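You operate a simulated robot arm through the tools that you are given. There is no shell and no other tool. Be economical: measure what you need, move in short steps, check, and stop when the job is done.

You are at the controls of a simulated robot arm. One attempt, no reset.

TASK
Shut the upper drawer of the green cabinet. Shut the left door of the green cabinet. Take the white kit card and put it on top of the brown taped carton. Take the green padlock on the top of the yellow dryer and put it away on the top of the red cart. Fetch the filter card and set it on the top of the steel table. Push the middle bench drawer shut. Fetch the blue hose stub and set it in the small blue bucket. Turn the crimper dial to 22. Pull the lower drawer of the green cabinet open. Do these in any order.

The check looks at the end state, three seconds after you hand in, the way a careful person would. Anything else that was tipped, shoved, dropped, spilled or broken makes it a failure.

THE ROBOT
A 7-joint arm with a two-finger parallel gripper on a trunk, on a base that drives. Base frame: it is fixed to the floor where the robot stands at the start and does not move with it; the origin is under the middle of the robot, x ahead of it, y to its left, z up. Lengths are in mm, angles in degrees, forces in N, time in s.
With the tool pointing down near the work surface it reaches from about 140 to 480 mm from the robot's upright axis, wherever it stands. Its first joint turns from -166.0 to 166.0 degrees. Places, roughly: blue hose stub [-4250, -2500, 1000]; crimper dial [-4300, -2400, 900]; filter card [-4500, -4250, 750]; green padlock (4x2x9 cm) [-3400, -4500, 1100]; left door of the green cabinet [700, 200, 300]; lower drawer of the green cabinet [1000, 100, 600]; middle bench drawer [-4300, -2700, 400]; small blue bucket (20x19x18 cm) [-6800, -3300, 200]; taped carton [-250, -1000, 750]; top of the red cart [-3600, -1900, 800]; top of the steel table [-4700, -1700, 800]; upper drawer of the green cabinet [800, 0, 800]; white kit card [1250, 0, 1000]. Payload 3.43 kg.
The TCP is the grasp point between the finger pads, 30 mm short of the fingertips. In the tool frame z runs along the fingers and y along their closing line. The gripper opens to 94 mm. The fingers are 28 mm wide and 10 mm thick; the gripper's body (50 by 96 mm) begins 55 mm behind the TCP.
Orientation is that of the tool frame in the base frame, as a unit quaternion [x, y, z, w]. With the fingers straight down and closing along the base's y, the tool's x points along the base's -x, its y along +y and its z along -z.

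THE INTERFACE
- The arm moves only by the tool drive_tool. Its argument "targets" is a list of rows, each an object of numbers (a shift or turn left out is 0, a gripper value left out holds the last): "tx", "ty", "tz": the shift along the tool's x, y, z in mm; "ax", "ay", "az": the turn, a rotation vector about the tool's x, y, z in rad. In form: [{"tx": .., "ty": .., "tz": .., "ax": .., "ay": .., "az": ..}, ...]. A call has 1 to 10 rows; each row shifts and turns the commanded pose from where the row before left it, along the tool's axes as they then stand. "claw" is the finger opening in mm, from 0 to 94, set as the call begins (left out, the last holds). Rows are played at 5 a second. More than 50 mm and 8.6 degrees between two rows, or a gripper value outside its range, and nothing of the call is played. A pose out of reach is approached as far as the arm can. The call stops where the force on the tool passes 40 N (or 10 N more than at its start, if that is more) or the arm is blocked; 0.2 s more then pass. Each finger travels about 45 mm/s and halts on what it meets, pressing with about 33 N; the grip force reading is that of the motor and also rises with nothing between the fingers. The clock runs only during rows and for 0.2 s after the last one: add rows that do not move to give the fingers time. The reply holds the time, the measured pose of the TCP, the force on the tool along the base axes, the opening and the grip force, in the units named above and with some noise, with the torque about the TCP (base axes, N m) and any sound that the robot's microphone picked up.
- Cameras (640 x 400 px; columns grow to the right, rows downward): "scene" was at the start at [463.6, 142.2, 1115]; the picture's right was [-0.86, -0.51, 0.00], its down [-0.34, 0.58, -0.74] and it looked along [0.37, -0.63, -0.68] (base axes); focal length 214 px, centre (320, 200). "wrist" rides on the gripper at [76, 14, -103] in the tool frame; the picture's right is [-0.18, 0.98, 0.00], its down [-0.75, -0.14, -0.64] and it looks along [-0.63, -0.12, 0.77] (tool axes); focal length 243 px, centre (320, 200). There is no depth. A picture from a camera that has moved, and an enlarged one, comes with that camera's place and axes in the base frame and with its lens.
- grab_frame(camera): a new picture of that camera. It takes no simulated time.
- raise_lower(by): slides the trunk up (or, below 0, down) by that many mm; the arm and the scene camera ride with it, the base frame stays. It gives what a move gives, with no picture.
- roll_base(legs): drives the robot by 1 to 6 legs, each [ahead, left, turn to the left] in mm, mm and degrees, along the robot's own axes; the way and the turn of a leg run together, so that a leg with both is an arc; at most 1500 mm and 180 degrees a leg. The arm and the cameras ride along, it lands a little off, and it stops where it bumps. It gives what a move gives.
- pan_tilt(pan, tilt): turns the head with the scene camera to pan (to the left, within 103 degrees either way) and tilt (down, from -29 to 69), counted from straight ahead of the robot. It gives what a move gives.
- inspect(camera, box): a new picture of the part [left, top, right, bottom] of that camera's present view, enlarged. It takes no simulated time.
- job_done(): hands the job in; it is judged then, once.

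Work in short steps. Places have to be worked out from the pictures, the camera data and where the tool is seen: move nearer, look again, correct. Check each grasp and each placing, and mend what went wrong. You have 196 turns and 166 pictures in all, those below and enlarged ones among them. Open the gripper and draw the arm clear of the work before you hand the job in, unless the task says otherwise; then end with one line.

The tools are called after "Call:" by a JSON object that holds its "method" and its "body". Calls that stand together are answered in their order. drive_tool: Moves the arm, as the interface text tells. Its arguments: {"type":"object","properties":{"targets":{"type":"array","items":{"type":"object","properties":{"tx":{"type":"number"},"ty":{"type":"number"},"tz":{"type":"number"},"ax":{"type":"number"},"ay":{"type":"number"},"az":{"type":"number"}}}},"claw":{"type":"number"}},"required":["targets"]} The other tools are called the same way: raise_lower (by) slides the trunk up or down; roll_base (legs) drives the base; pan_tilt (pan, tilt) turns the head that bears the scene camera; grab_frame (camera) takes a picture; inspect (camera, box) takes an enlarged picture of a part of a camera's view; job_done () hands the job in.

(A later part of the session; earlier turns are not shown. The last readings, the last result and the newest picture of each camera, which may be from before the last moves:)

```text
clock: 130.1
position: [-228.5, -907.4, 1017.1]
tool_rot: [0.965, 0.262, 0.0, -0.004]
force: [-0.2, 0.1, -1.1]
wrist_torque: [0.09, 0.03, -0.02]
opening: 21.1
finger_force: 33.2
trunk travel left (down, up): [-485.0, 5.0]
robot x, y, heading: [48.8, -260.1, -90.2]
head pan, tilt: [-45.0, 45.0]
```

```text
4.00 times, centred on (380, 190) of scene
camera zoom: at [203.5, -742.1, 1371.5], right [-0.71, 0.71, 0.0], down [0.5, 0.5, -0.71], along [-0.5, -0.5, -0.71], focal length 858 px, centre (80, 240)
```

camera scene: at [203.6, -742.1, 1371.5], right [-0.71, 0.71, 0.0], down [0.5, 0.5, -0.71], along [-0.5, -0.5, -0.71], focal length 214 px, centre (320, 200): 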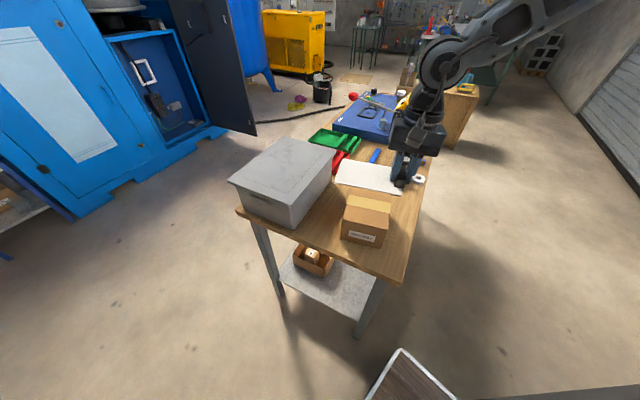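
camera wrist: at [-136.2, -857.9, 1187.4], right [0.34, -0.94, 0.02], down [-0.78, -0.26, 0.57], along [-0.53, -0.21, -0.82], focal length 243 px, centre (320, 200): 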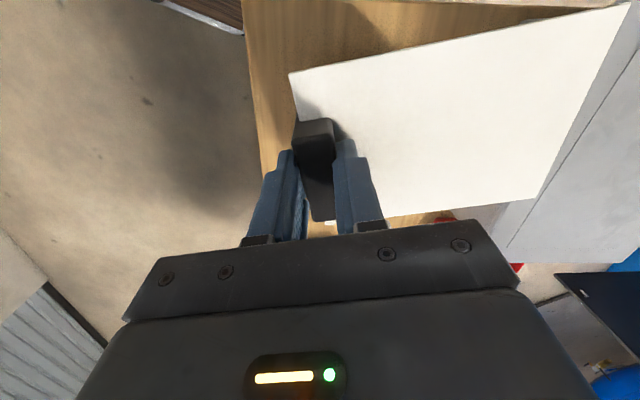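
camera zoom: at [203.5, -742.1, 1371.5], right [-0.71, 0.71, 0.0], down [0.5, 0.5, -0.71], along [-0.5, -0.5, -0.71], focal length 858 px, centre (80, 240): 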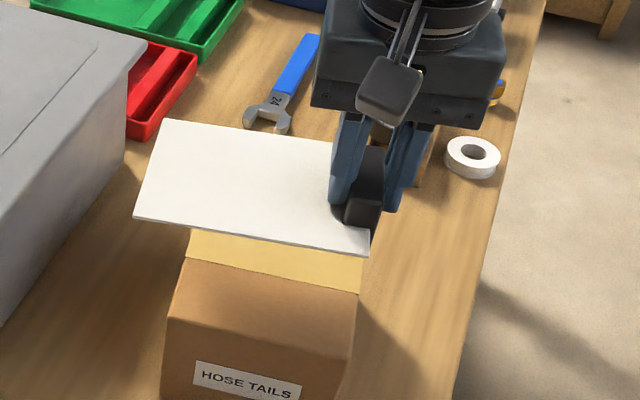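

Aligned. Descend slowly until contact.

Call:
{"method": "drive_tool", "body": {"targets": [{"tz": 15}, {"tz": 15}, {}]}}

Call:
{"method": "inspect", "body": {"camera": "scene", "box": [300, 140, 460, 240]}}

```text
clock: 130.8
position: [-227.2, -905.9, 987.2]
tool_rot: [0.965, 0.262, 0.001, -0.005]
force: [-0.1, -0.4, -0.4]
wrist_torque: [0.02, 0.03, -0.01]
opening: 21.1
finger_force: 32.8
trunk travel left (down, up): [-485.0, 5.0]
robot x, y, heading: [45.5, -261.5, -90.2]
head pan, tilt: [-45.0, 45.0]
```

```text
4.00 times, centred on (380, 190) of scene
camera zoom: at [203.5, -742.1, 1371.5], right [-0.71, 0.71, 0.0], down [0.5, 0.5, -0.71], along [-0.5, -0.5, -0.71], focal length 858 px, centre (80, 240)
```

zoom: 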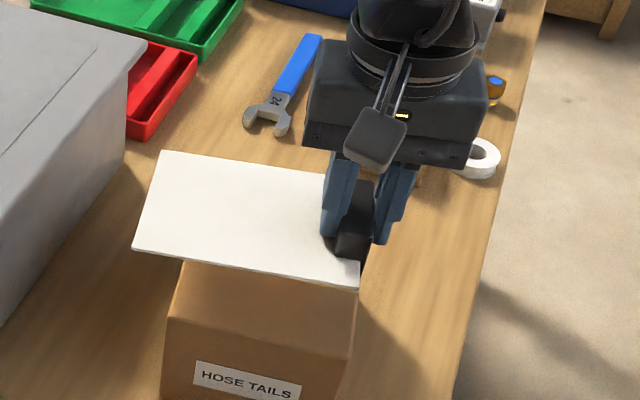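

About 40 mm to go. Continue down in small steps.

Call:
{"method": "drive_tool", "body": {"targets": [{"tz": 12}, {"tz": 10}, {"tz": 6}, {"tz": 5}, {}]}}

Call:
{"method": "inspect", "body": {"camera": "scene", "box": [300, 140, 460, 240]}}

```text
clock: 132.1
position: [-228.0, -907.4, 955.6]
tool_rot: [0.965, 0.261, 0.0, -0.003]
force: [0.4, 2.9, 14.7]
wrist_torque: [0.13, -0.22, -0.01]
opening: 21.3
finger_force: 32.8
trunk travel left (down, up): [-485.0, 5.0]
robot x, y, heading: [44.3, -259.1, -90.0]
head pan, tilt: [-45.0, 45.0]
```

```text
4.00 times, centred on (380, 190) of scene
camera zoom: at [203.7, -741.7, 1371.9], right [-0.71, 0.71, 0.0], down [0.5, 0.5, -0.71], along [-0.5, -0.5, -0.71], focal length 858 px, centre (80, 240)
```

zoom: 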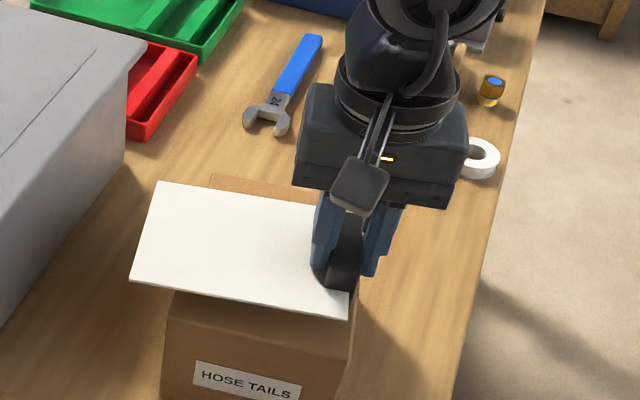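

Contact (15 N). Ease 2 mm up and release, then lift.

Call:
{"method": "drive_tool", "body": {"targets": [{"tz": -2}, {}]}}

Call:
{"method": "drive_tool", "body": {"targets": [{}, {}, {}, {}, {"tz": -10}, {"tz": -20}, {"tz": -25}, {"tz": -25}], "claw": 55}}

Call:
{"method": "inspect", "body": {"camera": "scene", "box": [300, 140, 460, 240]}}

```text
clock: 132.7
position: [-226.5, -906.5, 958.0]
tool_rot: [0.965, 0.261, 0.001, -0.004]
force: [1.0, 0.1, -1.1]
wrist_torque: [0.03, 0.02, 0.01]
opening: 21.1
finger_force: 33.1
trunk travel left (down, up): [-485.0, 5.0]
robot x, y, heading: [43.6, -261.4, -90.1]
head pan, tilt: [-45.0, 45.0]
```

```text
clock: 134.4
position: [-227.1, -907.2, 1036.7]
tool_rot: [0.965, 0.261, 0.001, -0.004]
force: [-0.8, 0.6, -1.0]
wrist_torque: [-0.03, 0.0, -0.02]
opening: 55.3
finger_force: 0.1
trunk travel left (down, up): [-485.0, 5.0]
robot x, y, heading: [51.1, -262.3, -90.0]
head pan, tilt: [-45.0, 45.0]
```

```text
4.00 times, centred on (380, 190) of scene
camera zoom: at [203.4, -742.2, 1371.4], right [-0.71, 0.71, 0.0], down [0.5, 0.5, -0.71], along [-0.5, -0.5, -0.71], focal length 858 px, centre (80, 240)
```

zoom: 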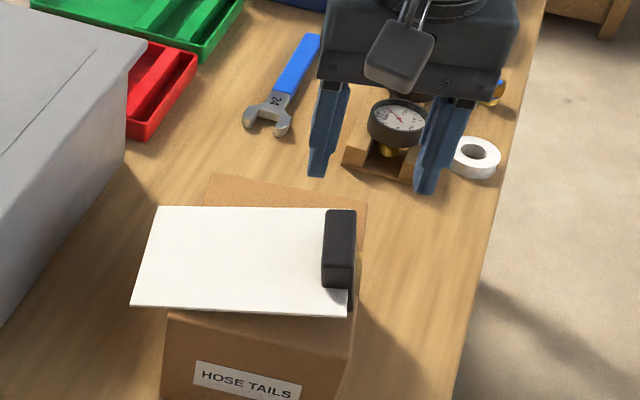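

The card rests on the carton. Next reopen the lower drawer: back off, turn back to the cabinet, and set the tool horizontal.

Call:
{"method": "roll_base", "body": {"legs": [[-100, 0, 0], [0, 0, 108], [-23, 90, 0]]}}

Call:
{"method": "drive_tool", "body": {"targets": [{"az": 0.14}, {"az": 0.14}, {"az": 0.14}, {"az": 0.09}, {"ax": -0.14}, {"ax": -0.14}, {"ax": -0.14}, {"ax": -0.14}, {"ax": -0.14}, {"ax": -0.14}]}}

Call:
{"method": "raise_lower", "body": {"by": -220}}

Call:
{"method": "drive_tool", "body": {"targets": [{"ax": -0.146}, {"ax": -0.146}, {"ax": -0.146}, {"ax": -0.146}, {"ax": -0.146}], "claw": 75}}

Call:
{"method": "pan_tilt", "body": {"pan": -30, "tilt": 50}}

Call:
{"method": "grab_frame", "body": {"camera": "scene"}}

```text
clock: 140.9
position: [697.8, -140.0, 1036.2]
tool_rot: [0.353, 0.936, -0.003, -0.004]
force: [-0.4, -0.8, -1.0]
wrist_torque: [0.03, -0.01, 0.02]
opening: 55.0
finger_force: 0.0
trunk travel left (down, up): [-485.0, 5.0]
robot x, y, heading: [-2.5, -80.8, 18.3]
head pan, tilt: [-45.0, 45.0]
```

```text
clock: 143.1
position: [698.5, -139.7, 1037.7]
tool_rot: [0.528, 0.746, 0.33, 0.235]
force: [0.0, 0.6, -0.1]
wrist_torque: [-0.03, 0.0, 0.01]
opening: 54.9
finger_force: 0.1
trunk travel left (down, up): [-485.0, 5.0]
robot x, y, heading: [-7.3, -79.3, 18.5]
head pan, tilt: [-45.0, 45.0]
```

```text
clock: 145.4
position: [698.8, -138.4, 816.6]
tool_rot: [0.528, 0.747, 0.33, 0.234]
force: [-0.1, 0.2, -0.1]
wrist_torque: [0.01, 0.02, -0.01]
opening: 54.8
finger_force: 0.0
trunk travel left (down, up): [-265.0, 225.0]
robot x, y, heading: [0.3, -78.7, 18.2]
head pan, tilt: [-45.0, 45.0]
```

```text
clock: 146.3
position: [705.1, -115.1, 817.8]
tool_rot: [0.381, 0.738, 0.456, 0.319]
force: [0.4, -0.8, 0.0]
wrist_torque: [0.01, 0.0, -0.02]
opening: 75.1
finger_force: 0.2
trunk travel left (down, up): [-265.0, 225.0]
robot x, y, heading: [-4.9, -80.6, 18.1]
head pan, tilt: [-45.0, 45.0]
stopped in row 4: the arm was blocked; the commanded pose is now the measured one
```

```text
clock: 147.0
position: [705.3, -115.4, 819.0]
tool_rot: [0.382, 0.738, 0.456, 0.32]
force: [1.1, 0.1, -0.6]
wrist_torque: [0.02, 0.02, -0.03]
opening: 75.0
finger_force: 0.1
trunk travel left (down, up): [-265.0, 225.0]
robot x, y, heading: [-1.9, -76.7, 18.2]
head pan, tilt: [-30.0, 50.0]
```

```text
93 pictures are left
camera scene: at [406.5, 237.7, 1144.8], right [-0.2, -0.98, 0.0], down [-0.75, 0.16, -0.64], along [0.63, -0.13, -0.77], focal length 214 px, centre (320, 200)
```

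scene: 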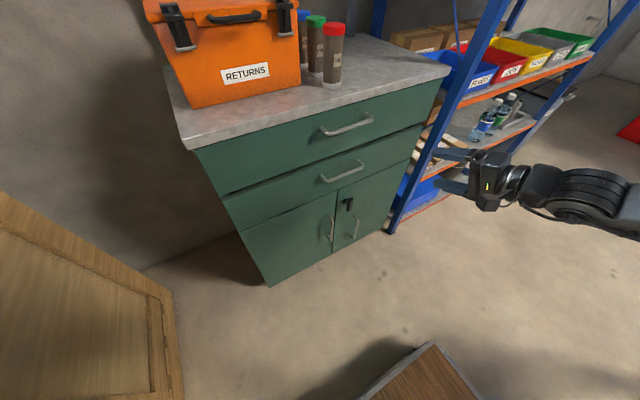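

The wrist limit leaves the tool 22° nose-down, which is still fine for grasping. Lower the tool 104 mm and move the base left 110, ahead 90.

Call:
{"method": "drive_tool", "body": {"targets": [{"tx": 4.3, "ty": -31.7, "tz": 13}, {"tx": 4.3, "ty": -31.7, "tz": 13}, {"tx": 4.3, "ty": -31.7, "tz": 13}]}}

Call:
{"method": "roll_base", "body": {"legs": [[0, 110, 0], [90, 0, 0]]}}

Call:
{"method": "grab_frame", "body": {"camera": "wrist"}}

```text
clock: 147.9
position: [690.2, -169.4, 722.4]
tool_rot: [0.358, 0.778, 0.399, 0.329]
force: [0.2, 0.3, 0.8]
wrist_torque: [0.02, -0.01, 0.0]
opening: 75.2
finger_force: 0.1
trunk travel left (down, up): [-265.0, 225.0]
robot x, y, heading: [1.3, -83.5, 18.3]
head pan, tilt: [-30.0, 50.0]
stopped in row 3: the arm was blocked; the commanded pose is now the measured one
```

```text
clock: 149.8
position: [743.5, -37.9, 721.6]
tool_rot: [0.361, 0.775, 0.399, 0.33]
force: [0.3, 0.8, -0.2]
wrist_torque: [-0.01, -0.01, -0.01]
opening: 74.9
finger_force: 0.0
trunk travel left (down, up): [-265.0, 225.0]
robot x, y, heading: [49.0, 50.9, 18.3]
head pan, tilt: [-30.0, 50.0]
```

```text
92 pictures are left
camera wrist: at [625.9, -8.5, 763.6], right [0.39, 0.26, 0.88], down [-0.16, -0.92, 0.34], along [0.91, -0.27, -0.32], focal length 243 px, centre (320, 200)
```

wrist: 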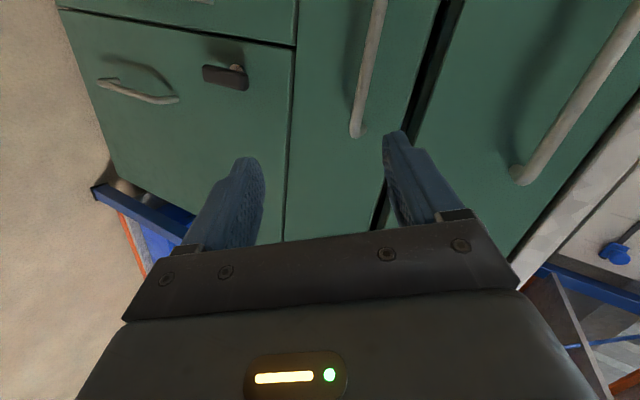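

Good enough orientation; use trunk for height (-30) and base for left 62 and ahead 115.

Call:
{"method": "raise_lower", "body": {"by": -28}}

Call:
{"method": "roll_base", "body": {"legs": [[0, 62, 0], [112, 0, 0]]}}

Call:
{"method": "grab_frame", "body": {"camera": "wrist"}}

```text
clock: 150.6
position: [740.2, -49.2, 707.2]
tool_rot: [0.351, 0.788, 0.383, 0.33]
force: [0.0, -0.5, -0.2]
wrist_torque: [0.0, -0.04, 0.01]
opening: 75.0
finger_force: 0.1
trunk travel left (down, up): [-237.0, 253.0]
robot x, y, heading: [47.8, 48.3, 18.3]
head pan, tilt: [-30.0, 50.0]
```

```text
clock: 152.3
position: [830.3, 45.6, 706.8]
tool_rot: [0.35, 0.788, 0.383, 0.33]
force: [0.5, 0.7, -0.3]
wrist_torque: [-0.03, 0.03, 0.02]
opening: 75.1
finger_force: 0.0
trunk travel left (down, up): [-237.0, 253.0]
robot x, y, heading: [137.1, 144.6, 18.0]
head pan, tilt: [-30.0, 50.0]
```

```text
91 pictures are left
camera wrist: at [713.0, 75.6, 746.8], right [0.39, 0.3, 0.87], down [-0.14, -0.91, 0.38], along [0.91, -0.28, -0.31], focal length 243 px, centre (320, 200)
```

wrist: 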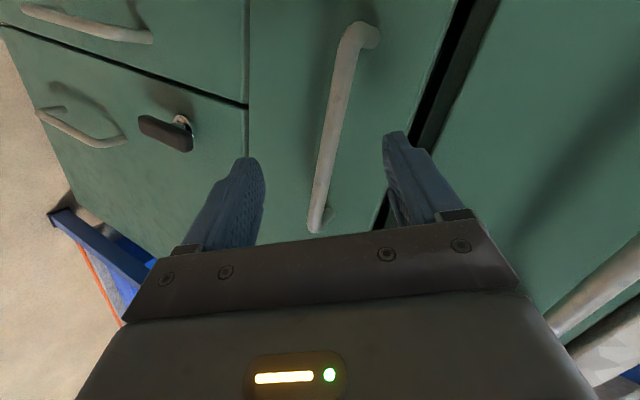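

Bar is between the fingers. Advance along the tool 30 mm and close.

Call:
{"method": "drive_tool", "body": {"targets": [{"tz": 15}, {"tz": 15}]}}

Call:
{"method": "drive_tool", "body": {"targets": [{}, {}, {}, {}, {}, {}], "claw": 5}}

Call:
{"method": "grab_frame", "body": {"camera": "wrist"}}

```text
clock: 152.9
position: [853.4, 56.1, 683.3]
tool_rot: [0.349, 0.788, 0.385, 0.331]
force: [-0.2, 0.0, 0.3]
wrist_torque: [0.0, 0.01, -0.01]
opening: 75.1
finger_force: 0.1
trunk travel left (down, up): [-237.0, 253.0]
robot x, y, heading: [140.7, 146.4, 17.9]
head pan, tilt: [-30.0, 50.0]
```

```text
clock: 153.9
position: [855.7, 60.3, 692.9]
tool_rot: [0.346, 0.783, 0.393, 0.335]
force: [0.5, 3.0, 25.7]
wrist_torque: [0.74, -0.04, 0.03]
opening: 22.2
finger_force: 15.1
trunk travel left (down, up): [-237.0, 253.0]
robot x, y, heading: [137.5, 143.1, 17.9]
head pan, tilt: [-30.0, 50.0]
stopped in row 4: the force on the tool passed its limit at 43 N (the readings are from after the stop); the commanded pose is now the measured one
```

```text
90 pictures are left
camera wrist: at [738.9, 88.4, 732.1], right [0.37, 0.3, 0.88], down [-0.15, -0.92, 0.37], along [0.92, -0.27, -0.3], focal length 243 px, centre (320, 200)
```

wrist: 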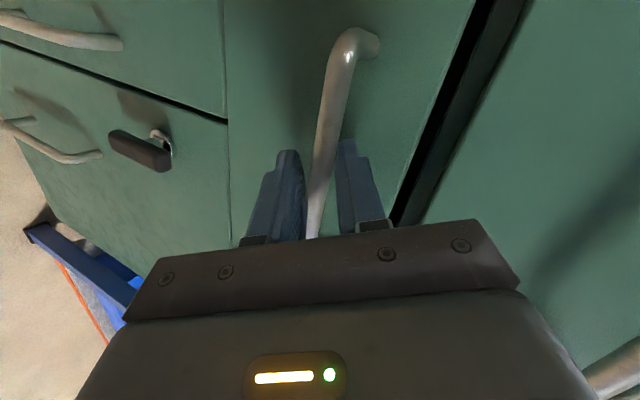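

Lower finger touches first; nudge the tool up 5 mm to finish closing, then pull.

Call:
{"method": "drive_tool", "body": {"targets": [{"ty": 5}, {}, {}]}}

Call:
{"method": "roll_base", "body": {"legs": [[-150, 0, 0]]}}

Call:
{"method": "grab_frame", "body": {"camera": "scene"}}

```text
clock: 154.7
position: [856.1, 59.6, 693.7]
tool_rot: [0.348, 0.785, 0.389, 0.333]
force: [2.3, -4.7, 12.5]
wrist_torque: [1.19, 0.32, -1.1]
opening: 22.4
finger_force: 45.1
trunk travel left (down, up): [-237.0, 253.0]
robot x, y, heading: [139.9, 144.4, 18.2]
head pan, tilt: [-30.0, 50.0]
```

```text
clock: 156.1
position: [714.6, 13.7, 693.4]
tool_rot: [0.346, 0.786, 0.39, 0.333]
force: [5.1, -14.3, 6.3]
wrist_torque: [1.2, 0.39, -1.14]
opening: 22.2
finger_force: 44.5
trunk travel left (down, up): [-237.0, 253.0]
robot x, y, heading: [-4.1, 98.3, 18.2]
head pan, tilt: [-30.0, 50.0]
```

```text
89 pictures are left
camera scene: at [402.9, 416.7, 1116.7], right [-0.2, -0.98, 0.0], down [-0.75, 0.16, -0.64], along [0.63, -0.13, -0.77], focal length 214 px, centre (320, 200)
```

scene: 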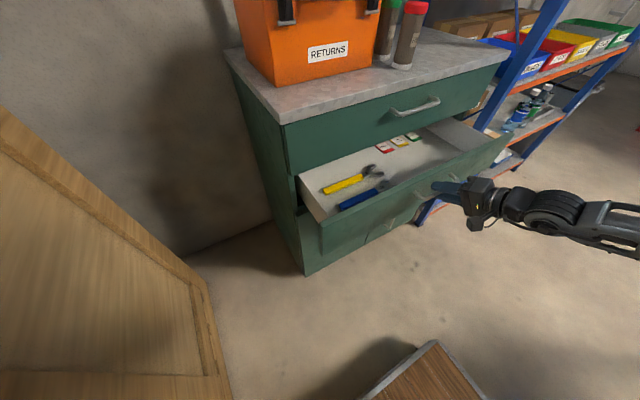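

Opening well. Pull another 110 mm, release, back off and raise.

Call:
{"method": "roll_base", "body": {"legs": [[-115, 0, 0]]}}

Call:
{"method": "drive_tool", "body": {"targets": [{}, {}, {}, {}, {}], "claw": 80}}

Call:
{"method": "roll_base", "body": {"legs": [[-130, 0, 0]]}}

Call:
{"method": "raise_lower", "body": {"by": 245}}

Call:
{"method": "grab_frame", "body": {"camera": "scene"}}

```text
clock: 157.3
position: [605.2, -21.6, 692.9]
tool_rot: [0.347, 0.785, 0.389, 0.334]
force: [-0.9, 3.3, -0.5]
wrist_torque: [1.44, 0.46, -0.87]
opening: 22.1
finger_force: 45.1
trunk travel left (down, up): [-237.0, 253.0]
robot x, y, heading: [-114.9, 59.5, 18.7]
head pan, tilt: [-30.0, 50.0]
```

```text
clock: 158.5
position: [605.2, -20.9, 693.4]
tool_rot: [0.346, 0.786, 0.39, 0.333]
force: [-1.6, -1.2, 0.4]
wrist_torque: [0.02, -0.04, -0.04]
opening: 79.9
finger_force: 0.1
trunk travel left (down, up): [-237.0, 253.0]
robot x, y, heading: [-115.6, 60.5, 18.3]
head pan, tilt: [-30.0, 50.0]
```

```text
clock: 159.8
position: [482.4, -63.4, 694.5]
tool_rot: [0.347, 0.785, 0.39, 0.333]
force: [-0.1, -0.2, 0.6]
wrist_torque: [0.0, -0.01, 0.0]
opening: 80.0
finger_force: 0.1
trunk travel left (down, up): [-237.0, 253.0]
robot x, y, heading: [-240.3, 19.1, 18.5]
head pan, tilt: [-30.0, 50.0]
```

```text
clock: 162.3
position: [481.8, -63.2, 938.4]
tool_rot: [0.348, 0.785, 0.389, 0.333]
force: [-0.4, -0.5, 0.3]
wrist_torque: [0.01, -0.05, 0.0]
opening: 80.0
finger_force: 0.1
trunk travel left (down, up): [-482.0, 8.0]
robot x, y, heading: [-235.0, 20.1, 18.2]
head pan, tilt: [-30.0, 50.0]
```

```text
88 pictures are left
camera scene: at [170.2, 339.5, 1361.6], right [-0.2, -0.98, 0.0], down [-0.75, 0.16, -0.64], along [0.63, -0.13, -0.77], focal length 214 px, centre (320, 200)
```

scene: 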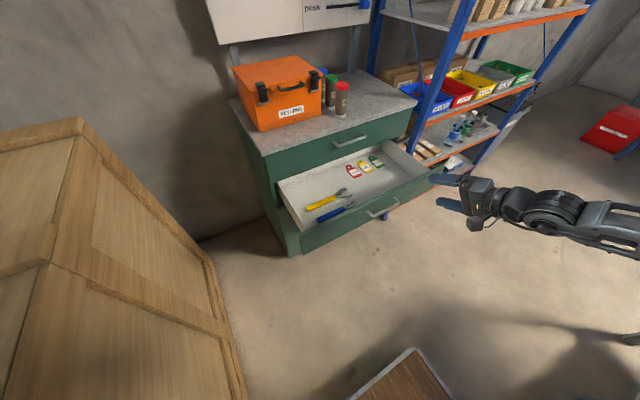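

The lower drawer is open again and the cabinet is done. Restore the tool to pointing down for travel.

Call:
{"method": "drive_tool", "body": {"targets": [{"ax": 0.135}, {"ax": 0.135}, {"ax": 0.135}, {"ax": 0.135}, {"ax": 0.135}, {"ax": 0.135}, {"ax": 0.135}, {"ax": 0.132}, {"ay": 0.129}, {"ay": 0.128}]}}

Call:
{"method": "drive_tool", "body": {"targets": [{"tz": -30}, {"tz": -30}, {"tz": -30}]}}

Call:
{"method": "pan_tilt", "body": {"pan": 100, "tilt": 25}}

Call:
{"method": "grab_frame", "body": {"camera": "scene"}}

```text
clock: 164.5
position: [481.9, -62.1, 938.5]
tool_rot: [0.474, 0.881, -0.007, -0.004]
force: [0.9, -1.2, 0.0]
wrist_torque: [-0.04, -0.02, -0.02]
opening: 80.0
finger_force: 0.1
trunk travel left (down, up): [-482.0, 8.0]
robot x, y, heading: [-236.7, 18.8, 18.2]
head pan, tilt: [-30.0, 50.0]
```

```text
clock: 165.3
position: [483.8, -61.4, 1027.6]
tool_rot: [0.474, 0.88, -0.008, -0.005]
force: [0.1, 0.4, 0.1]
wrist_torque: [0.02, 0.03, -0.03]
opening: 80.0
finger_force: 0.0
trunk travel left (down, up): [-482.0, 8.0]
robot x, y, heading: [-237.4, 20.1, 18.3]
head pan, tilt: [-30.0, 50.0]
```

```text
clock: 167.4
position: [482.1, -61.6, 1028.5]
tool_rot: [0.473, 0.881, -0.007, -0.005]
force: [0.4, -0.3, 0.6]
wrist_torque: [0.0, -0.01, 0.03]
opening: 80.0
finger_force: 0.1
trunk travel left (down, up): [-482.0, 8.0]
robot x, y, heading: [-236.4, 23.3, 18.4]
head pan, tilt: [100.0, 25.0]
```

```text
87 pictures are left
camera scene: at [51.2, 436.3, 1399.1], right [0.88, 0.47, 0.0], down [0.2, -0.37, -0.91], along [-0.43, 0.8, -0.42], focal length 214 px, centre (320, 200)
```

scene: 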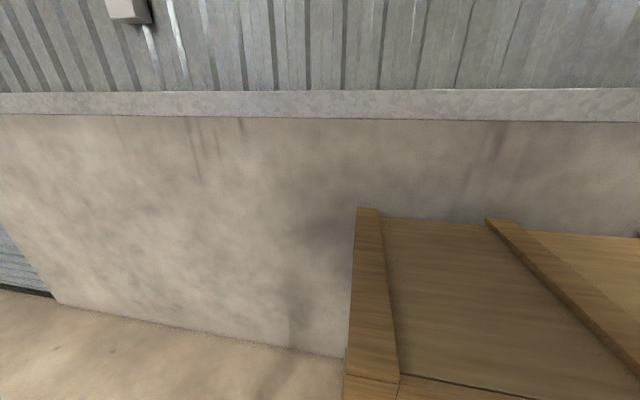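

Only wall and crate on the left. I turn right in place by 90° and look to the right to see the rest of the room.

Call:
{"method": "roll_base", "body": {"legs": [[0, 0, -90]]}}

Call:
{"method": "pan_tilt", "body": {"pan": -55, "tilt": 22}}

Call:
{"method": "grab_frame", "body": {"camera": "scene"}}

Call:
{"method": "pan_tilt", "body": {"pan": 0, "tilt": 22}}

Call:
{"method": "grab_frame", "body": {"camera": "scene"}}

```text
clock: 171.6
position: [-312.1, -702.7, 1027.9]
tool_rot: [0.956, 0.293, -0.002, -0.008]
force: [0.0, 0.0, 0.5]
wrist_torque: [0.01, 0.0, -0.01]
opening: 79.7
finger_force: 0.1
trunk travel left (down, up): [-482.0, 8.0]
robot x, y, heading: [-237.3, 18.3, -71.1]
head pan, tilt: [100.0, 25.0]
```

```text
clock: 174.0
position: [-310.9, -701.1, 1027.1]
tool_rot: [0.956, 0.293, -0.001, -0.008]
force: [-0.3, 0.0, 1.1]
wrist_torque: [-0.02, 0.01, 0.02]
opening: 80.1
finger_force: 0.1
trunk travel left (down, up): [-482.0, 8.0]
robot x, y, heading: [-236.3, 18.2, -71.1]
head pan, tilt: [-55.0, 22.0]
```

```text
86 pictures are left
camera scene: at [46.8, -386.0, 1403.9], right [-0.81, 0.59, 0.0], down [0.22, 0.3, -0.93], along [-0.55, -0.75, -0.37], focal length 214 px, centre (320, 200)
```

scene: 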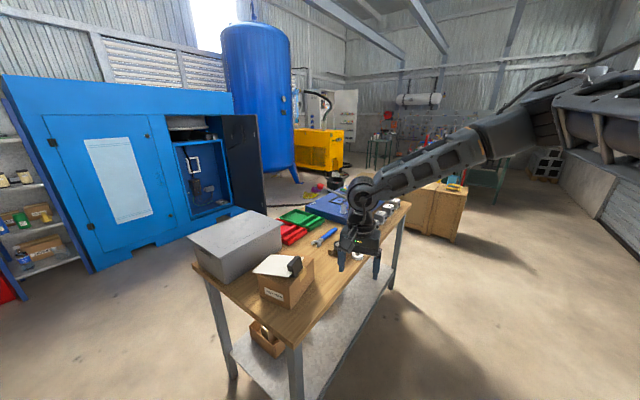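

```text
clock: 175.3
position: [-311.3, -701.7, 1027.6]
tool_rot: [0.956, 0.293, -0.001, -0.008]
force: [0.9, -0.5, 0.1]
wrist_torque: [0.01, -0.02, 0.01]
opening: 80.1
finger_force: 0.0
trunk travel left (down, up): [-482.0, 8.0]
robot x, y, heading: [-240.1, 23.0, -71.1]
head pan, tilt: [0.0, 22.0]
```

```text
85 pictures are left
camera scene: at [131.5, -398.8, 1403.9], right [-0.95, -0.32, 0.0], down [-0.12, 0.35, -0.93], along [0.3, -0.88, -0.37], focal length 214 px, centre (320, 200)
```

scene: 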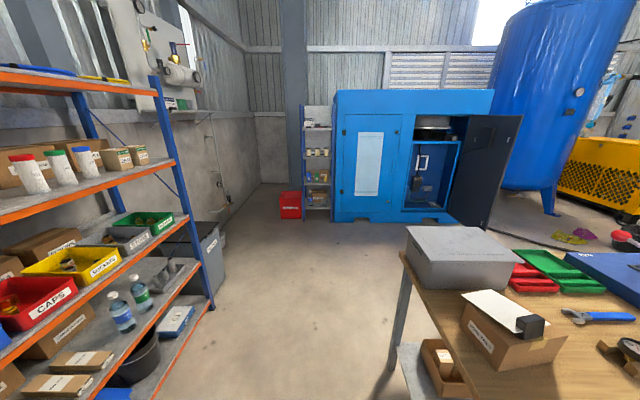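

I see the room layout. Free floor runs west along y≈-100. Turn to face -x and drive 1300, then look.

Call:
{"method": "roll_base", "body": {"legs": [[0, 0, -109], [1300, 0, 0]]}}

Call:
{"method": "pan_tilt", "body": {"pan": 15, "tilt": 22}}

Call:
{"method": "grab_frame", "body": {"camera": "scene"}}

```text
clock: 186.4
position: [-2219.8, 301.3, 1027.8]
tool_rot: [0.798, -0.602, 0.006, -0.006]
force: [0.2, 0.0, -0.9]
wrist_torque: [0.03, 0.04, 0.0]
opening: 80.1
finger_force: 0.1
trunk travel left (down, up): [-482.0, 8.0]
robot x, y, heading: [-1557.4, 1.5, -179.1]
head pan, tilt: [0.0, 22.0]
```

```text
clock: 187.2
position: [-2219.0, 301.6, 1028.5]
tool_rot: [0.799, -0.601, 0.006, -0.006]
force: [0.0, 0.4, -0.4]
wrist_torque: [0.02, -0.02, -0.01]
opening: 80.0
finger_force: 0.1
trunk travel left (down, up): [-482.0, 8.0]
robot x, y, heading: [-1556.9, 8.7, -179.3]
head pan, tilt: [15.0, 22.0]
```

```text
84 pictures are left
camera scene: at [-2065.8, -239.9, 1403.9], right [-0.27, 0.96, 0.0], down [0.36, 0.1, -0.93], along [-0.89, -0.25, -0.37], focal length 214 px, centre (320, 200)
```

scene: 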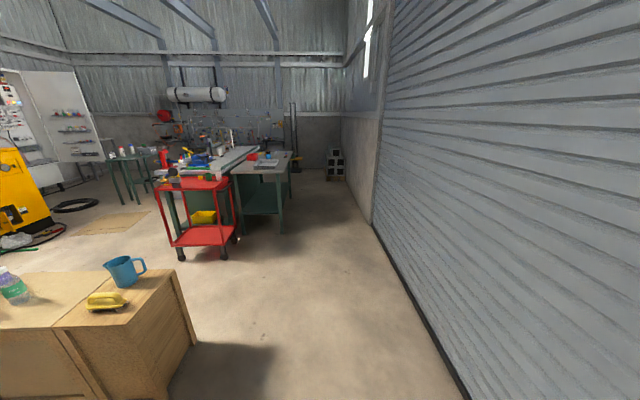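

The walls run 17.5° rotated from my axes. I turn left 17° and drive on past the wooden crate toward the red cart and bench, then look.

Call:
{"method": "roll_base", "body": {"legs": [[0, 0, 17], [1300, 200, 0]]}}

Call:
{"method": "pan_tilt", "body": {"pan": 40, "tilt": 30}}

Call:
{"method": "grab_frame", "body": {"camera": "scene"}}

Call:
{"method": "pan_tilt", "body": {"pan": 95, "tilt": 25}}

Call:
{"method": "grab_frame", "body": {"camera": "scene"}}

```text
clock: 194.8
position: [-3462.3, -495.6, 1028.3]
tool_rot: [0.879, -0.477, 0.005, -0.008]
force: [-0.3, 0.8, 0.0]
wrist_torque: [-0.01, -0.02, -0.02]
opening: 79.9
finger_force: 0.0
trunk travel left (down, up): [-482.0, 8.0]
robot x, y, heading: [-2743.3, -583.5, -162.0]
head pan, tilt: [15.0, 22.0]
```

```text
clock: 195.7
position: [-3461.2, -494.6, 1027.7]
tool_rot: [0.879, -0.477, 0.005, -0.007]
force: [-0.7, 0.3, 0.2]
wrist_torque: [0.04, 0.02, 0.02]
opening: 80.0
finger_force: 0.0
trunk travel left (down, up): [-482.0, 8.0]
robot x, y, heading: [-2742.8, -584.5, -162.1]
head pan, tilt: [40.0, 30.0]
```

```text
83 pictures are left
camera scene: at [-3126.6, -994.7, 1391.1], right [-0.85, 0.53, 0.0], down [0.27, 0.42, -0.87], along [-0.46, -0.73, -0.5], focal length 214 px, centre (320, 200)
```

scene: 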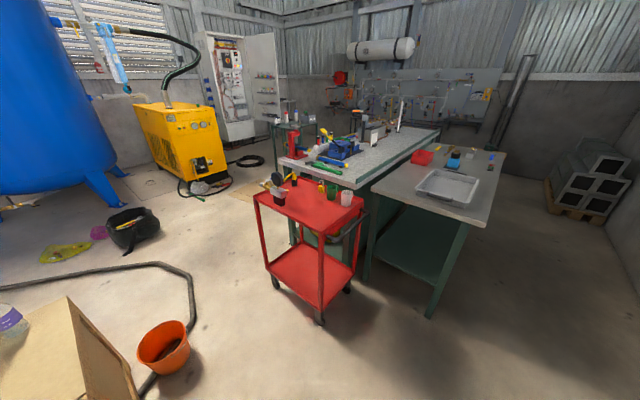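

```text
clock: 196.9
position: [-3461.5, -495.5, 1028.2]
tool_rot: [0.879, -0.477, 0.005, -0.008]
force: [0.1, 0.3, 0.7]
wrist_torque: [0.01, -0.02, 0.0]
opening: 79.9
finger_force: 0.0
trunk travel left (down, up): [-482.0, 8.0]
robot x, y, heading: [-2742.5, -585.8, -162.0]
head pan, tilt: [95.0, 25.0]
```

```text
82 pictures are left
camera scene: at [-3042.7, -1003.1, 1399.1], right [-0.92, -0.39, 0.0], down [-0.16, 0.39, -0.91], along [0.35, -0.84, -0.42], focal length 214 px, centre (320, 200)
```

scene: 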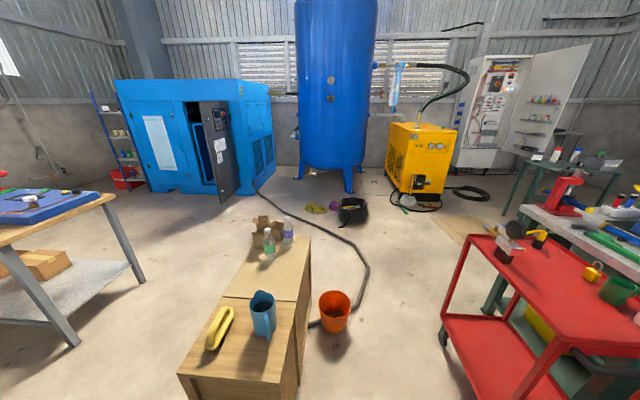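

Map: cart's aisle-side edge runs (-3554,-1679)→(-3404,-2086); orange bucket at (-2753,-1915); hose corner at (-2849,-2536). I go ahead 800, raise the arm, and turn left 90° to face down the aisle.

Call:
{"method": "drive_tool", "body": {"targets": [{"tz": -40}, {"tz": -40}, {"tz": -40}], "claw": 40}}

Call:
{"method": "roll_base", "body": {"legs": [[800, 0, 0], [0, 0, 90]]}}

Call:
{"method": "pan_tilt", "body": {"pan": -10, "tilt": 45}}

Call:
{"method": "grab_frame", "body": {"camera": "scene"}}

```text
clock: 197.7
position: [-3463.7, -496.5, 1148.3]
tool_rot: [0.879, -0.477, 0.006, -0.008]
force: [0.0, 0.3, -0.6]
wrist_torque: [0.02, -0.05, -0.02]
opening: 39.9
finger_force: 0.1
trunk travel left (down, up): [-482.0, 8.0]
robot x, y, heading: [-2743.0, -584.6, -162.1]
head pan, tilt: [95.0, 25.0]
```

```text
clock: 205.9
position: [-3575.2, -1552.7, 1149.1]
tool_rot: [0.957, 0.291, -0.002, -0.009]
force: [-0.2, -0.1, 0.5]
wrist_torque: [0.01, 0.03, 0.04]
opening: 39.7
finger_force: 0.1
trunk travel left (down, up): [-482.0, 8.0]
robot x, y, heading: [-3499.0, -828.6, -71.3]
head pan, tilt: [95.0, 25.0]
```

```text
clock: 207.7
position: [-3576.2, -1552.4, 1148.5]
tool_rot: [0.956, 0.292, -0.002, -0.008]
force: [0.6, 0.3, -0.4]
wrist_torque: [0.01, -0.03, 0.02]
opening: 39.9
finger_force: 0.1
trunk travel left (down, up): [-482.0, 8.0]
robot x, y, heading: [-3502.2, -827.3, -71.4]
head pan, tilt: [-10.0, 45.0]
```

```text
81 pictures are left
camera scene: at [-3150.8, -1241.4, 1368.5], right [-0.99, -0.15, 0.0], down [-0.11, 0.7, -0.71], along [0.11, -0.7, -0.71], focal length 214 px, centre (320, 200)
```

scene: 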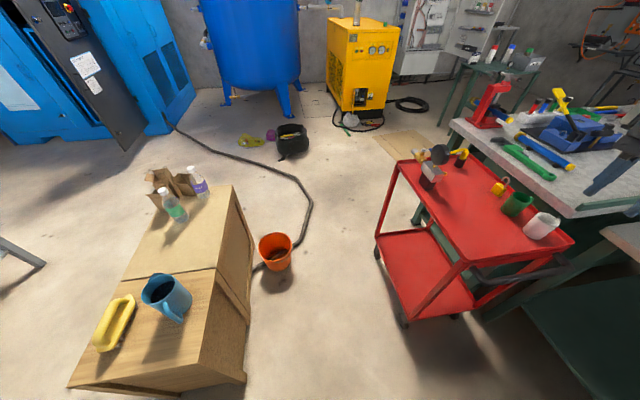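

Corridor between bucket and cart is ~560 mm for my ~460 mm deck; I'm centered at its midline. Correct heading by -1.2° and drive 600 along it.

Call:
{"method": "roll_base", "body": {"legs": [[0, 0, -1.2], [600, 0, 0]]}}

Call:
{"method": "pan_tilt", "body": {"pan": -35, "tilt": 69}}

Call:
{"method": "grab_frame", "body": {"camera": "scene"}}

```text
clock: 210.4
position: [-3470.8, -1923.0, 1147.8]
tool_rot: [0.959, 0.284, -0.002, -0.01]
force: [0.3, 0.3, -0.1]
wrist_torque: [0.02, 0.03, -0.01]
opening: 39.8
finger_force: 0.0
trunk travel left (down, up): [-482.0, 8.0]
robot x, y, heading: [-3382.2, -1202.7, -72.2]
head pan, tilt: [-10.0, 45.0]
stopped in leg 2: the robot was blocked; the commanded pose is now the measured one
```

```text
clock: 211.3
position: [-3470.5, -1922.9, 1147.8]
tool_rot: [0.959, 0.283, -0.002, -0.009]
force: [0.0, 0.0, -0.3]
wrist_torque: [0.01, 0.02, 0.02]
opening: 40.0
finger_force: 0.1
trunk travel left (down, up): [-482.0, 8.0]
robot x, y, heading: [-3381.5, -1200.2, -72.3]
head pan, tilt: [-35.0, 68.8]
```

```text
80 pictures are left
camera scene: at [-3068.0, -1593.2, 1339.7], right [-0.95, 0.3, 0.0], down [0.28, 0.89, -0.36], along [-0.11, -0.35, -0.93], focal length 214 px, centre (320, 200)
```

scene: 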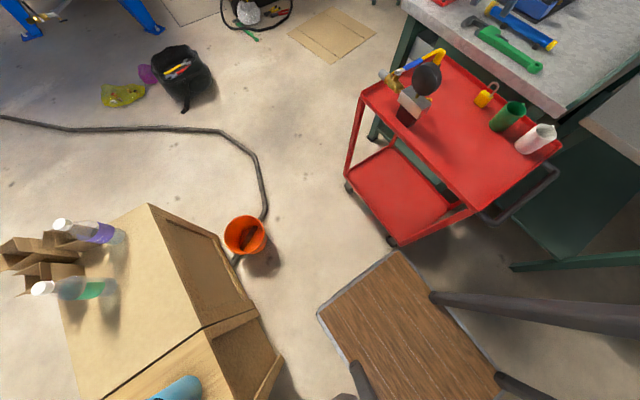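

Blocked at the cart with too little margin to squeeze by the bucket. There's a wide way around the far end of the steel table, so I back out, turn to face -a, and drive that way.

Call:
{"method": "roll_base", "body": {"legs": [[-420, 0, 0], [0, 0, -90]]}}

Call:
{"method": "pan_tilt", "body": {"pan": 5, "tilt": 25}}

Call:
{"method": "grab_frame", "body": {"camera": "scene"}}

```text
clock: 217.7
position: [-4232.6, -712.4, 1147.3]
tool_rot: [0.878, -0.479, 0.005, -0.007]
force: [0.7, 0.6, 0.0]
wrist_torque: [-0.03, 0.0, 0.0]
opening: 40.0
finger_force: 0.0
trunk travel left (down, up): [-482.0, 8.0]
robot x, y, heading: [-3515.0, -798.9, -162.3]
head pan, tilt: [-35.0, 68.8]
```

```text
clock: 218.8
position: [-4233.6, -711.2, 1148.0]
tool_rot: [0.878, -0.479, 0.005, -0.007]
force: [-0.5, -0.8, -0.7]
wrist_torque: [0.01, 0.0, -0.01]
opening: 40.1
finger_force: 0.0
trunk travel left (down, up): [-482.0, 8.0]
robot x, y, heading: [-3511.4, -800.4, -162.4]
head pan, tilt: [5.0, 25.0]
```

```text
79 pictures are left
camera scene: at [-3935.3, -1169.0, 1399.0], right [-0.38, 0.92, 0.0], down [0.39, 0.16, -0.91], along [-0.84, -0.35, -0.42], focal length 214 px, centre (320, 200)
```

scene: 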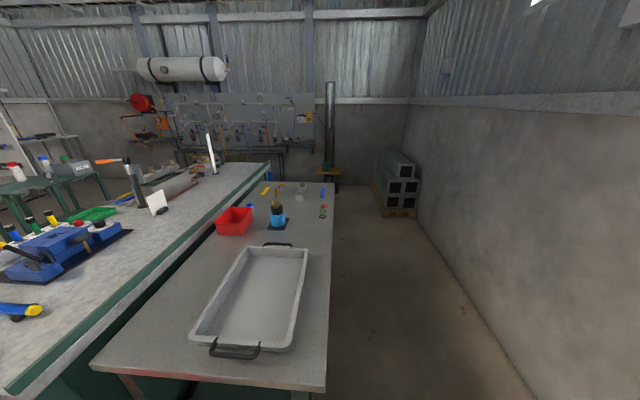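

The way along the steel table is clear (table edge b≈40, wall b≈1150). Drive 2×1300 ahead, drifting slightly right, then look left.

Call:
{"method": "roll_base", "body": {"legs": [[1320, -60, 0], [1320, -40, 0]]}}

Call:
{"method": "pan_tilt", "body": {"pan": 70, "tilt": 28}}

Call:
{"method": "grab_frame", "body": {"camera": "scene"}}

```text
clock: 222.9
position: [-4913.6, -975.4, 1147.9]
tool_rot: [0.905, -0.426, 0.004, -0.007]
force: [0.1, 1.4, -0.1]
wrist_torque: [0.01, -0.03, -0.02]
opening: 39.8
finger_force: 0.1
trunk travel left (down, up): [-482.0, 8.0]
robot x, y, heading: [-4185.3, -980.0, -155.7]
head pan, tilt: [5.0, 25.0]
stopped in leg 1: the robot was blocked; the commanded pose is now the measured one
```

```text
clock: 224.3
position: [-4911.5, -976.7, 1148.8]
tool_rot: [0.905, -0.425, 0.004, -0.008]
force: [-0.4, 0.2, -0.1]
wrist_torque: [-0.03, 0.02, -0.04]
opening: 40.2
finger_force: 0.0
trunk travel left (down, up): [-482.0, 8.0]
robot x, y, heading: [-4181.1, -976.3, -155.5]
head pan, tilt: [70.0, 28.0]
```

```text
78 pictures are left
camera scene: at [-4475.9, -1439.7, 1394.3], right [-1.0, -0.07, 0.0], down [-0.03, 0.47, -0.88], along [0.07, -0.88, -0.47], focal length 214 px, centre (320, 200)
```

scene: 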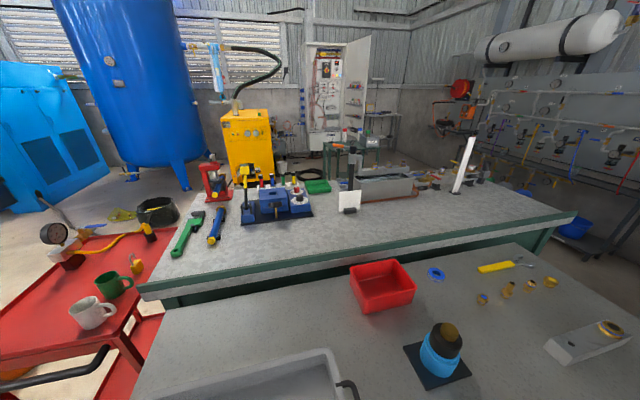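

I clipped the steel table with the left side. Back off, shift right 250, straighten heading, and continue.

Call:
{"method": "roll_base", "body": {"legs": [[-200, 0, 0], [0, -230, 0], [0, 0, -7]]}}

Call:
{"method": "pan_tilt", "body": {"pan": 30, "tilt": 60}}

Call:
{"method": "grab_frame", "body": {"camera": "scene"}}

```text
clock: 227.8
position: [-4820.4, -594.0, 1148.6]
tool_rot: [0.877, -0.48, 0.005, -0.008]
force: [-0.1, 0.5, -0.7]
wrist_torque: [0.01, -0.02, 0.05]
opening: 39.9
finger_force: 0.0
trunk travel left (down, up): [-482.0, 8.0]
robot x, y, heading: [-4100.3, -691.2, -162.9]
head pan, tilt: [70.0, 28.0]
```

```text
clock: 228.9
position: [-4819.3, -593.6, 1148.3]
tool_rot: [0.876, -0.481, 0.005, -0.006]
force: [-0.7, 0.3, 0.8]
wrist_torque: [0.02, 0.01, -0.02]
opening: 39.8
finger_force: 0.1
trunk travel left (down, up): [-482.0, 8.0]
robot x, y, heading: [-4095.8, -686.3, -162.9]
head pan, tilt: [30.0, 60.0]
```

```text
77 pictures are left
camera scene: at [-4485.6, -1067.1, 1349.1], right [-0.73, 0.68, 0.0], down [0.59, 0.63, -0.5], along [-0.34, -0.37, -0.87], focal length 214 px, centre (320, 200)
```

scene: 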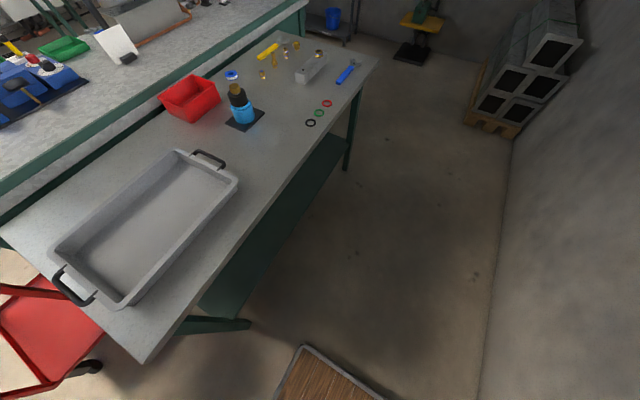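

Clear floor ahead; blue bucket visible at ≈(-6800,-3335) under the pegboard. Drive 2040 ahead, then turn left 90°.

Call:
{"method": "roll_base", "body": {"legs": [[1020, 0, 0], [1020, 0, 0], [0, 0, 90]]}}

Call:
{"method": "pan_tilt", "body": {"pan": 0, "tilt": 35}}

Call:
{"method": "grab_frame", "body": {"camera": "scene"}}

```text
clock: 242.8
position: [-6125.1, -2016.4, 1148.7]
tool_rot: [0.957, 0.288, -0.001, -0.009]
force: [0.6, 0.4, 0.6]
wrist_torque: [0.02, -0.01, 0.02]
opening: 40.0
finger_force: 0.1
trunk travel left (down, up): [-482.0, 8.0]
robot x, y, heading: [-6044.1, -1294.4, -71.8]
head pan, tilt: [30.0, 60.0]
```

```text
clock: 243.8
position: [-6125.6, -2015.7, 1147.7]
tool_rot: [0.958, 0.288, -0.002, -0.009]
force: [-0.2, 0.1, -0.4]
wrist_torque: [0.0, 0.01, 0.0]
opening: 39.8
finger_force: 0.0
trunk travel left (down, up): [-482.0, 8.0]
robot x, y, heading: [-6044.6, -1295.5, -71.8]
head pan, tilt: [0.0, 35.0]
```

```text
76 pictures are left
camera scene: at [-5682.4, -1712.2, 1383.3], right [-0.95, -0.31, 0.0], down [-0.18, 0.55, -0.82], along [0.26, -0.78, -0.57], focal length 214 px, centre (320, 200)
```

scene: 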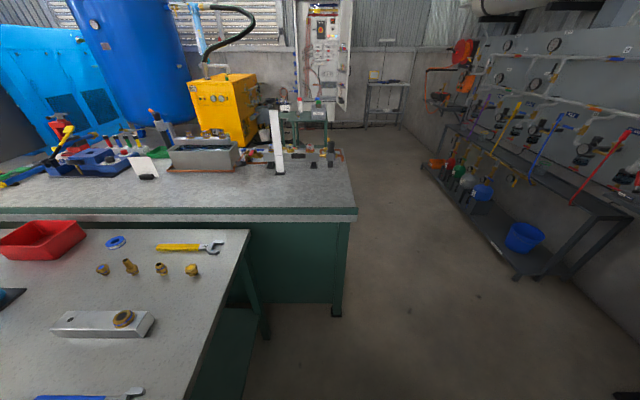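

Bench's far end is at a≈-6060 and the rack at a≈-7350: wide passage. Go ahead 500, right 350, then ahead 900, and look left at the bench front.

Call:
{"method": "roll_base", "body": {"legs": [[500, 0, 0], [0, -380, 0], [1000, 0, 0]]}}

Call:
{"method": "pan_tilt", "body": {"pan": 75, "tilt": 35}}

Call:
{"method": "grab_frame", "body": {"camera": "scene"}}

Call:
{"method": "pan_tilt", "body": {"pan": 15, "tilt": 35}}

Call:
{"method": "grab_frame", "body": {"camera": "scene"}}

```text
clock: 253.5
position: [-6022.4, -3552.2, 1148.8]
tool_rot: [0.958, 0.287, -0.001, -0.008]
force: [-0.6, 0.0, -0.3]
wrist_torque: [0.02, -0.03, 0.01]
opening: 39.7
finger_force: 0.0
trunk travel left (down, up): [-482.0, 8.0]
robot x, y, heading: [-5943.1, -2830.7, -72.0]
head pan, tilt: [0.0, 35.0]
```

```text
clock: 255.0
position: [-6022.9, -3553.1, 1148.3]
tool_rot: [0.957, 0.288, -0.002, -0.009]
force: [-0.2, 0.0, 0.4]
wrist_torque: [0.03, -0.05, 0.02]
opening: 40.0
finger_force: 0.0
trunk travel left (down, up): [-482.0, 8.0]
robot x, y, heading: [-5945.3, -2826.6, -72.0]
head pan, tilt: [75.0, 35.0]
```

```text
75 pictures are left
camera scene: at [-5519.3, -3160.8, 1383.3], right [0.05, -1.0, 0.0], down [-0.57, -0.03, -0.82], along [0.82, 0.04, -0.57], focal length 214 px, centre (320, 200)
```

scene: 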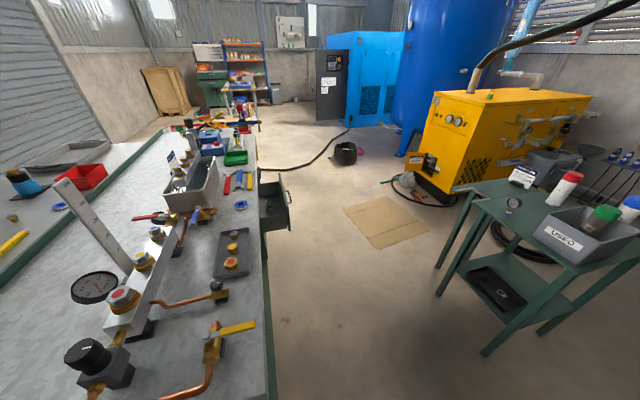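

```text
clock: 256.3
position: [-6022.5, -3554.0, 1148.4]
tool_rot: [0.957, 0.288, -0.002, -0.008]
force: [-0.6, -0.4, 0.3]
wrist_torque: [0.02, -0.01, -0.02]
opening: 39.9
finger_force: 0.0
trunk travel left (down, up): [-482.0, 8.0]
robot x, y, heading: [-5945.1, -2833.7, -72.0]
head pan, tilt: [15.0, 35.0]
```

```text
74 pictures are left
camera scene: at [-5559.0, -3239.3, 1383.3], right [-0.84, -0.55, 0.0], down [-0.31, 0.48, -0.82], along [0.45, -0.69, -0.57], focal length 214 px, centre (320, 200)
```

scene: 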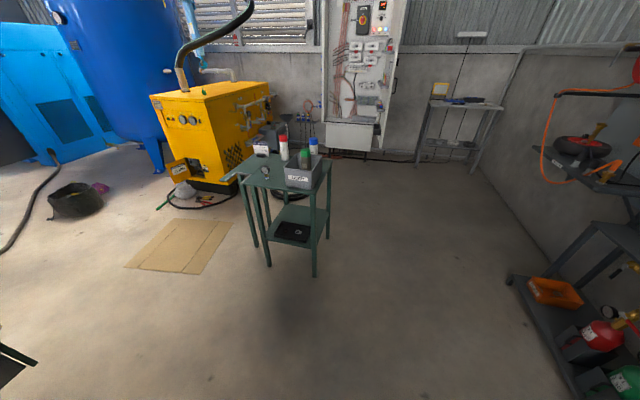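

Everything's in view: open middle drawer on the bench front, crimper, filter table. I drive down to the aisle in front of the bench and turn to run along it.

Call:
{"method": "roll_base", "body": {"legs": [[810, 0, 0], [0, 0, 90], [1000, 0, 0]]}}

Call:
{"method": "pan_tilt", "body": {"pan": 45, "tilt": 35}}

Call:
{"method": "grab_frame", "body": {"camera": "scene"}}

Call:
{"method": "pan_tilt", "body": {"pan": -60, "tilt": 45}}

Call:
{"method": "grab_frame", "body": {"camera": "scene"}}

```text
clock: 269.2
position: [-4014.3, -3339.2, 1148.6]
tool_rot: [0.465, 0.885, -0.007, -0.006]
force: [0.2, 0.0, -0.5]
wrist_torque: [-0.05, 0.0, 0.01]
opening: 40.0
finger_force: 0.0
trunk travel left (down, up): [-482.0, 8.0]
robot x, y, heading: [-4736.8, -3270.9, 19.4]
head pan, tilt: [15.0, 35.0]
```

```text
clock: 270.2
position: [-4014.1, -3339.5, 1148.4]
tool_rot: [0.464, 0.886, -0.008, -0.004]
force: [0.5, 0.1, -0.5]
wrist_torque: [0.01, 0.03, 0.01]
opening: 40.2
finger_force: 0.1
trunk travel left (down, up): [-482.0, 8.0]
robot x, y, heading: [-4740.0, -3273.8, 19.1]
head pan, tilt: [45.0, 35.0]
```

```text
73 pictures are left
camera scene: at [-4372.6, -2852.7, 1383.3], right [0.9, -0.43, 0.0], down [-0.25, -0.52, -0.82], along [0.36, 0.74, -0.57], focal length 214 px, centre (320, 200)
```

scene: 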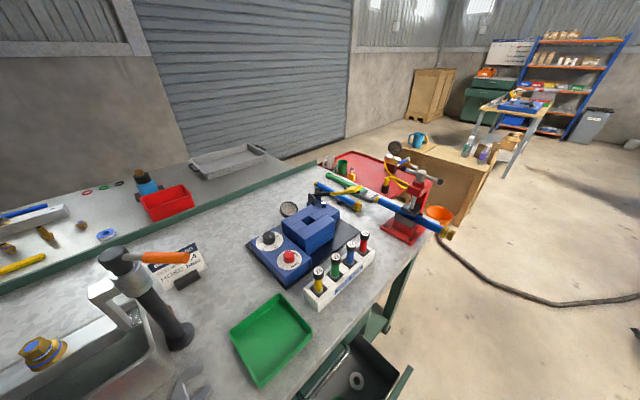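

```text
clock: 272.0
position: [-4013.5, -3340.3, 1148.8]
tool_rot: [0.465, 0.885, -0.007, -0.004]
force: [0.2, 0.4, 1.1]
wrist_torque: [0.03, 0.01, 0.01]
opening: 40.2
finger_force: 0.0
trunk travel left (down, up): [-482.0, 8.0]
robot x, y, heading: [-4738.3, -3274.1, 19.5]
head pan, tilt: [-60.0, 45.0]
```

```text
72 pictures are left
camera scene: at [-4349.1, -2985.0, 1368.5], right [-0.65, -0.76, 0.0], down [-0.54, 0.46, -0.71], along [0.54, -0.46, -0.71], focal length 214 px, centre (320, 200)
```

scene: 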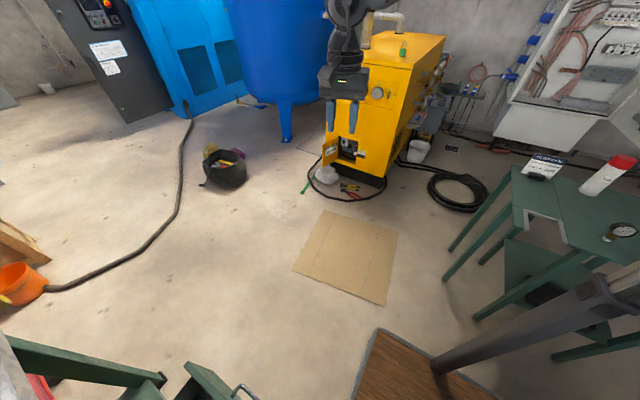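

Zoom on the crimper with dials and the colored stubs rack.

Call:
{"method": "pan_tilt", "body": {"pan": 45, "tilt": 40}}

Call:
{"method": "inspect", "body": {"camera": "scene", "box": [224, 150, 416, 270]}}

```text
clock: 273.8
position: [-4013.2, -3338.9, 1148.4]
tool_rot: [0.464, 0.886, -0.008, -0.005]
force: [-0.5, -0.1, -0.1]
wrist_torque: [0.01, -0.04, 0.02]
opening: 40.0
finger_force: 0.1
trunk travel left (down, up): [-482.0, 8.0]
robot x, y, heading: [-4738.1, -3276.0, 19.3]
head pan, tilt: [45.0, 40.0]
```

```text
3.33 times, centred on (320, 210) of scene
camera zoom: at [-4373.9, -2855.4, 1375.8], right [0.9, -0.43, 0.0], down [-0.28, -0.58, -0.77], along [0.33, 0.69, -0.64], focal length 715 px, centre (320, 167)
```

zoom: 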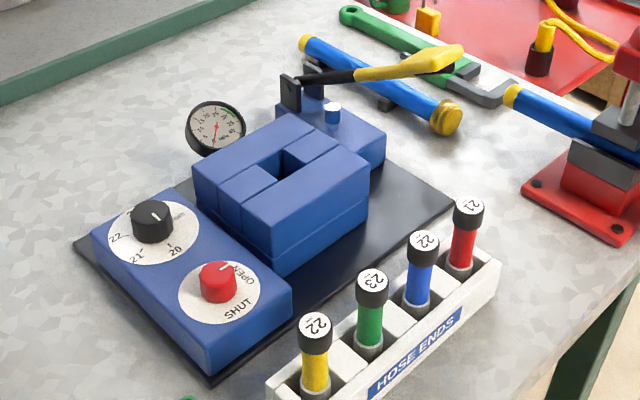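

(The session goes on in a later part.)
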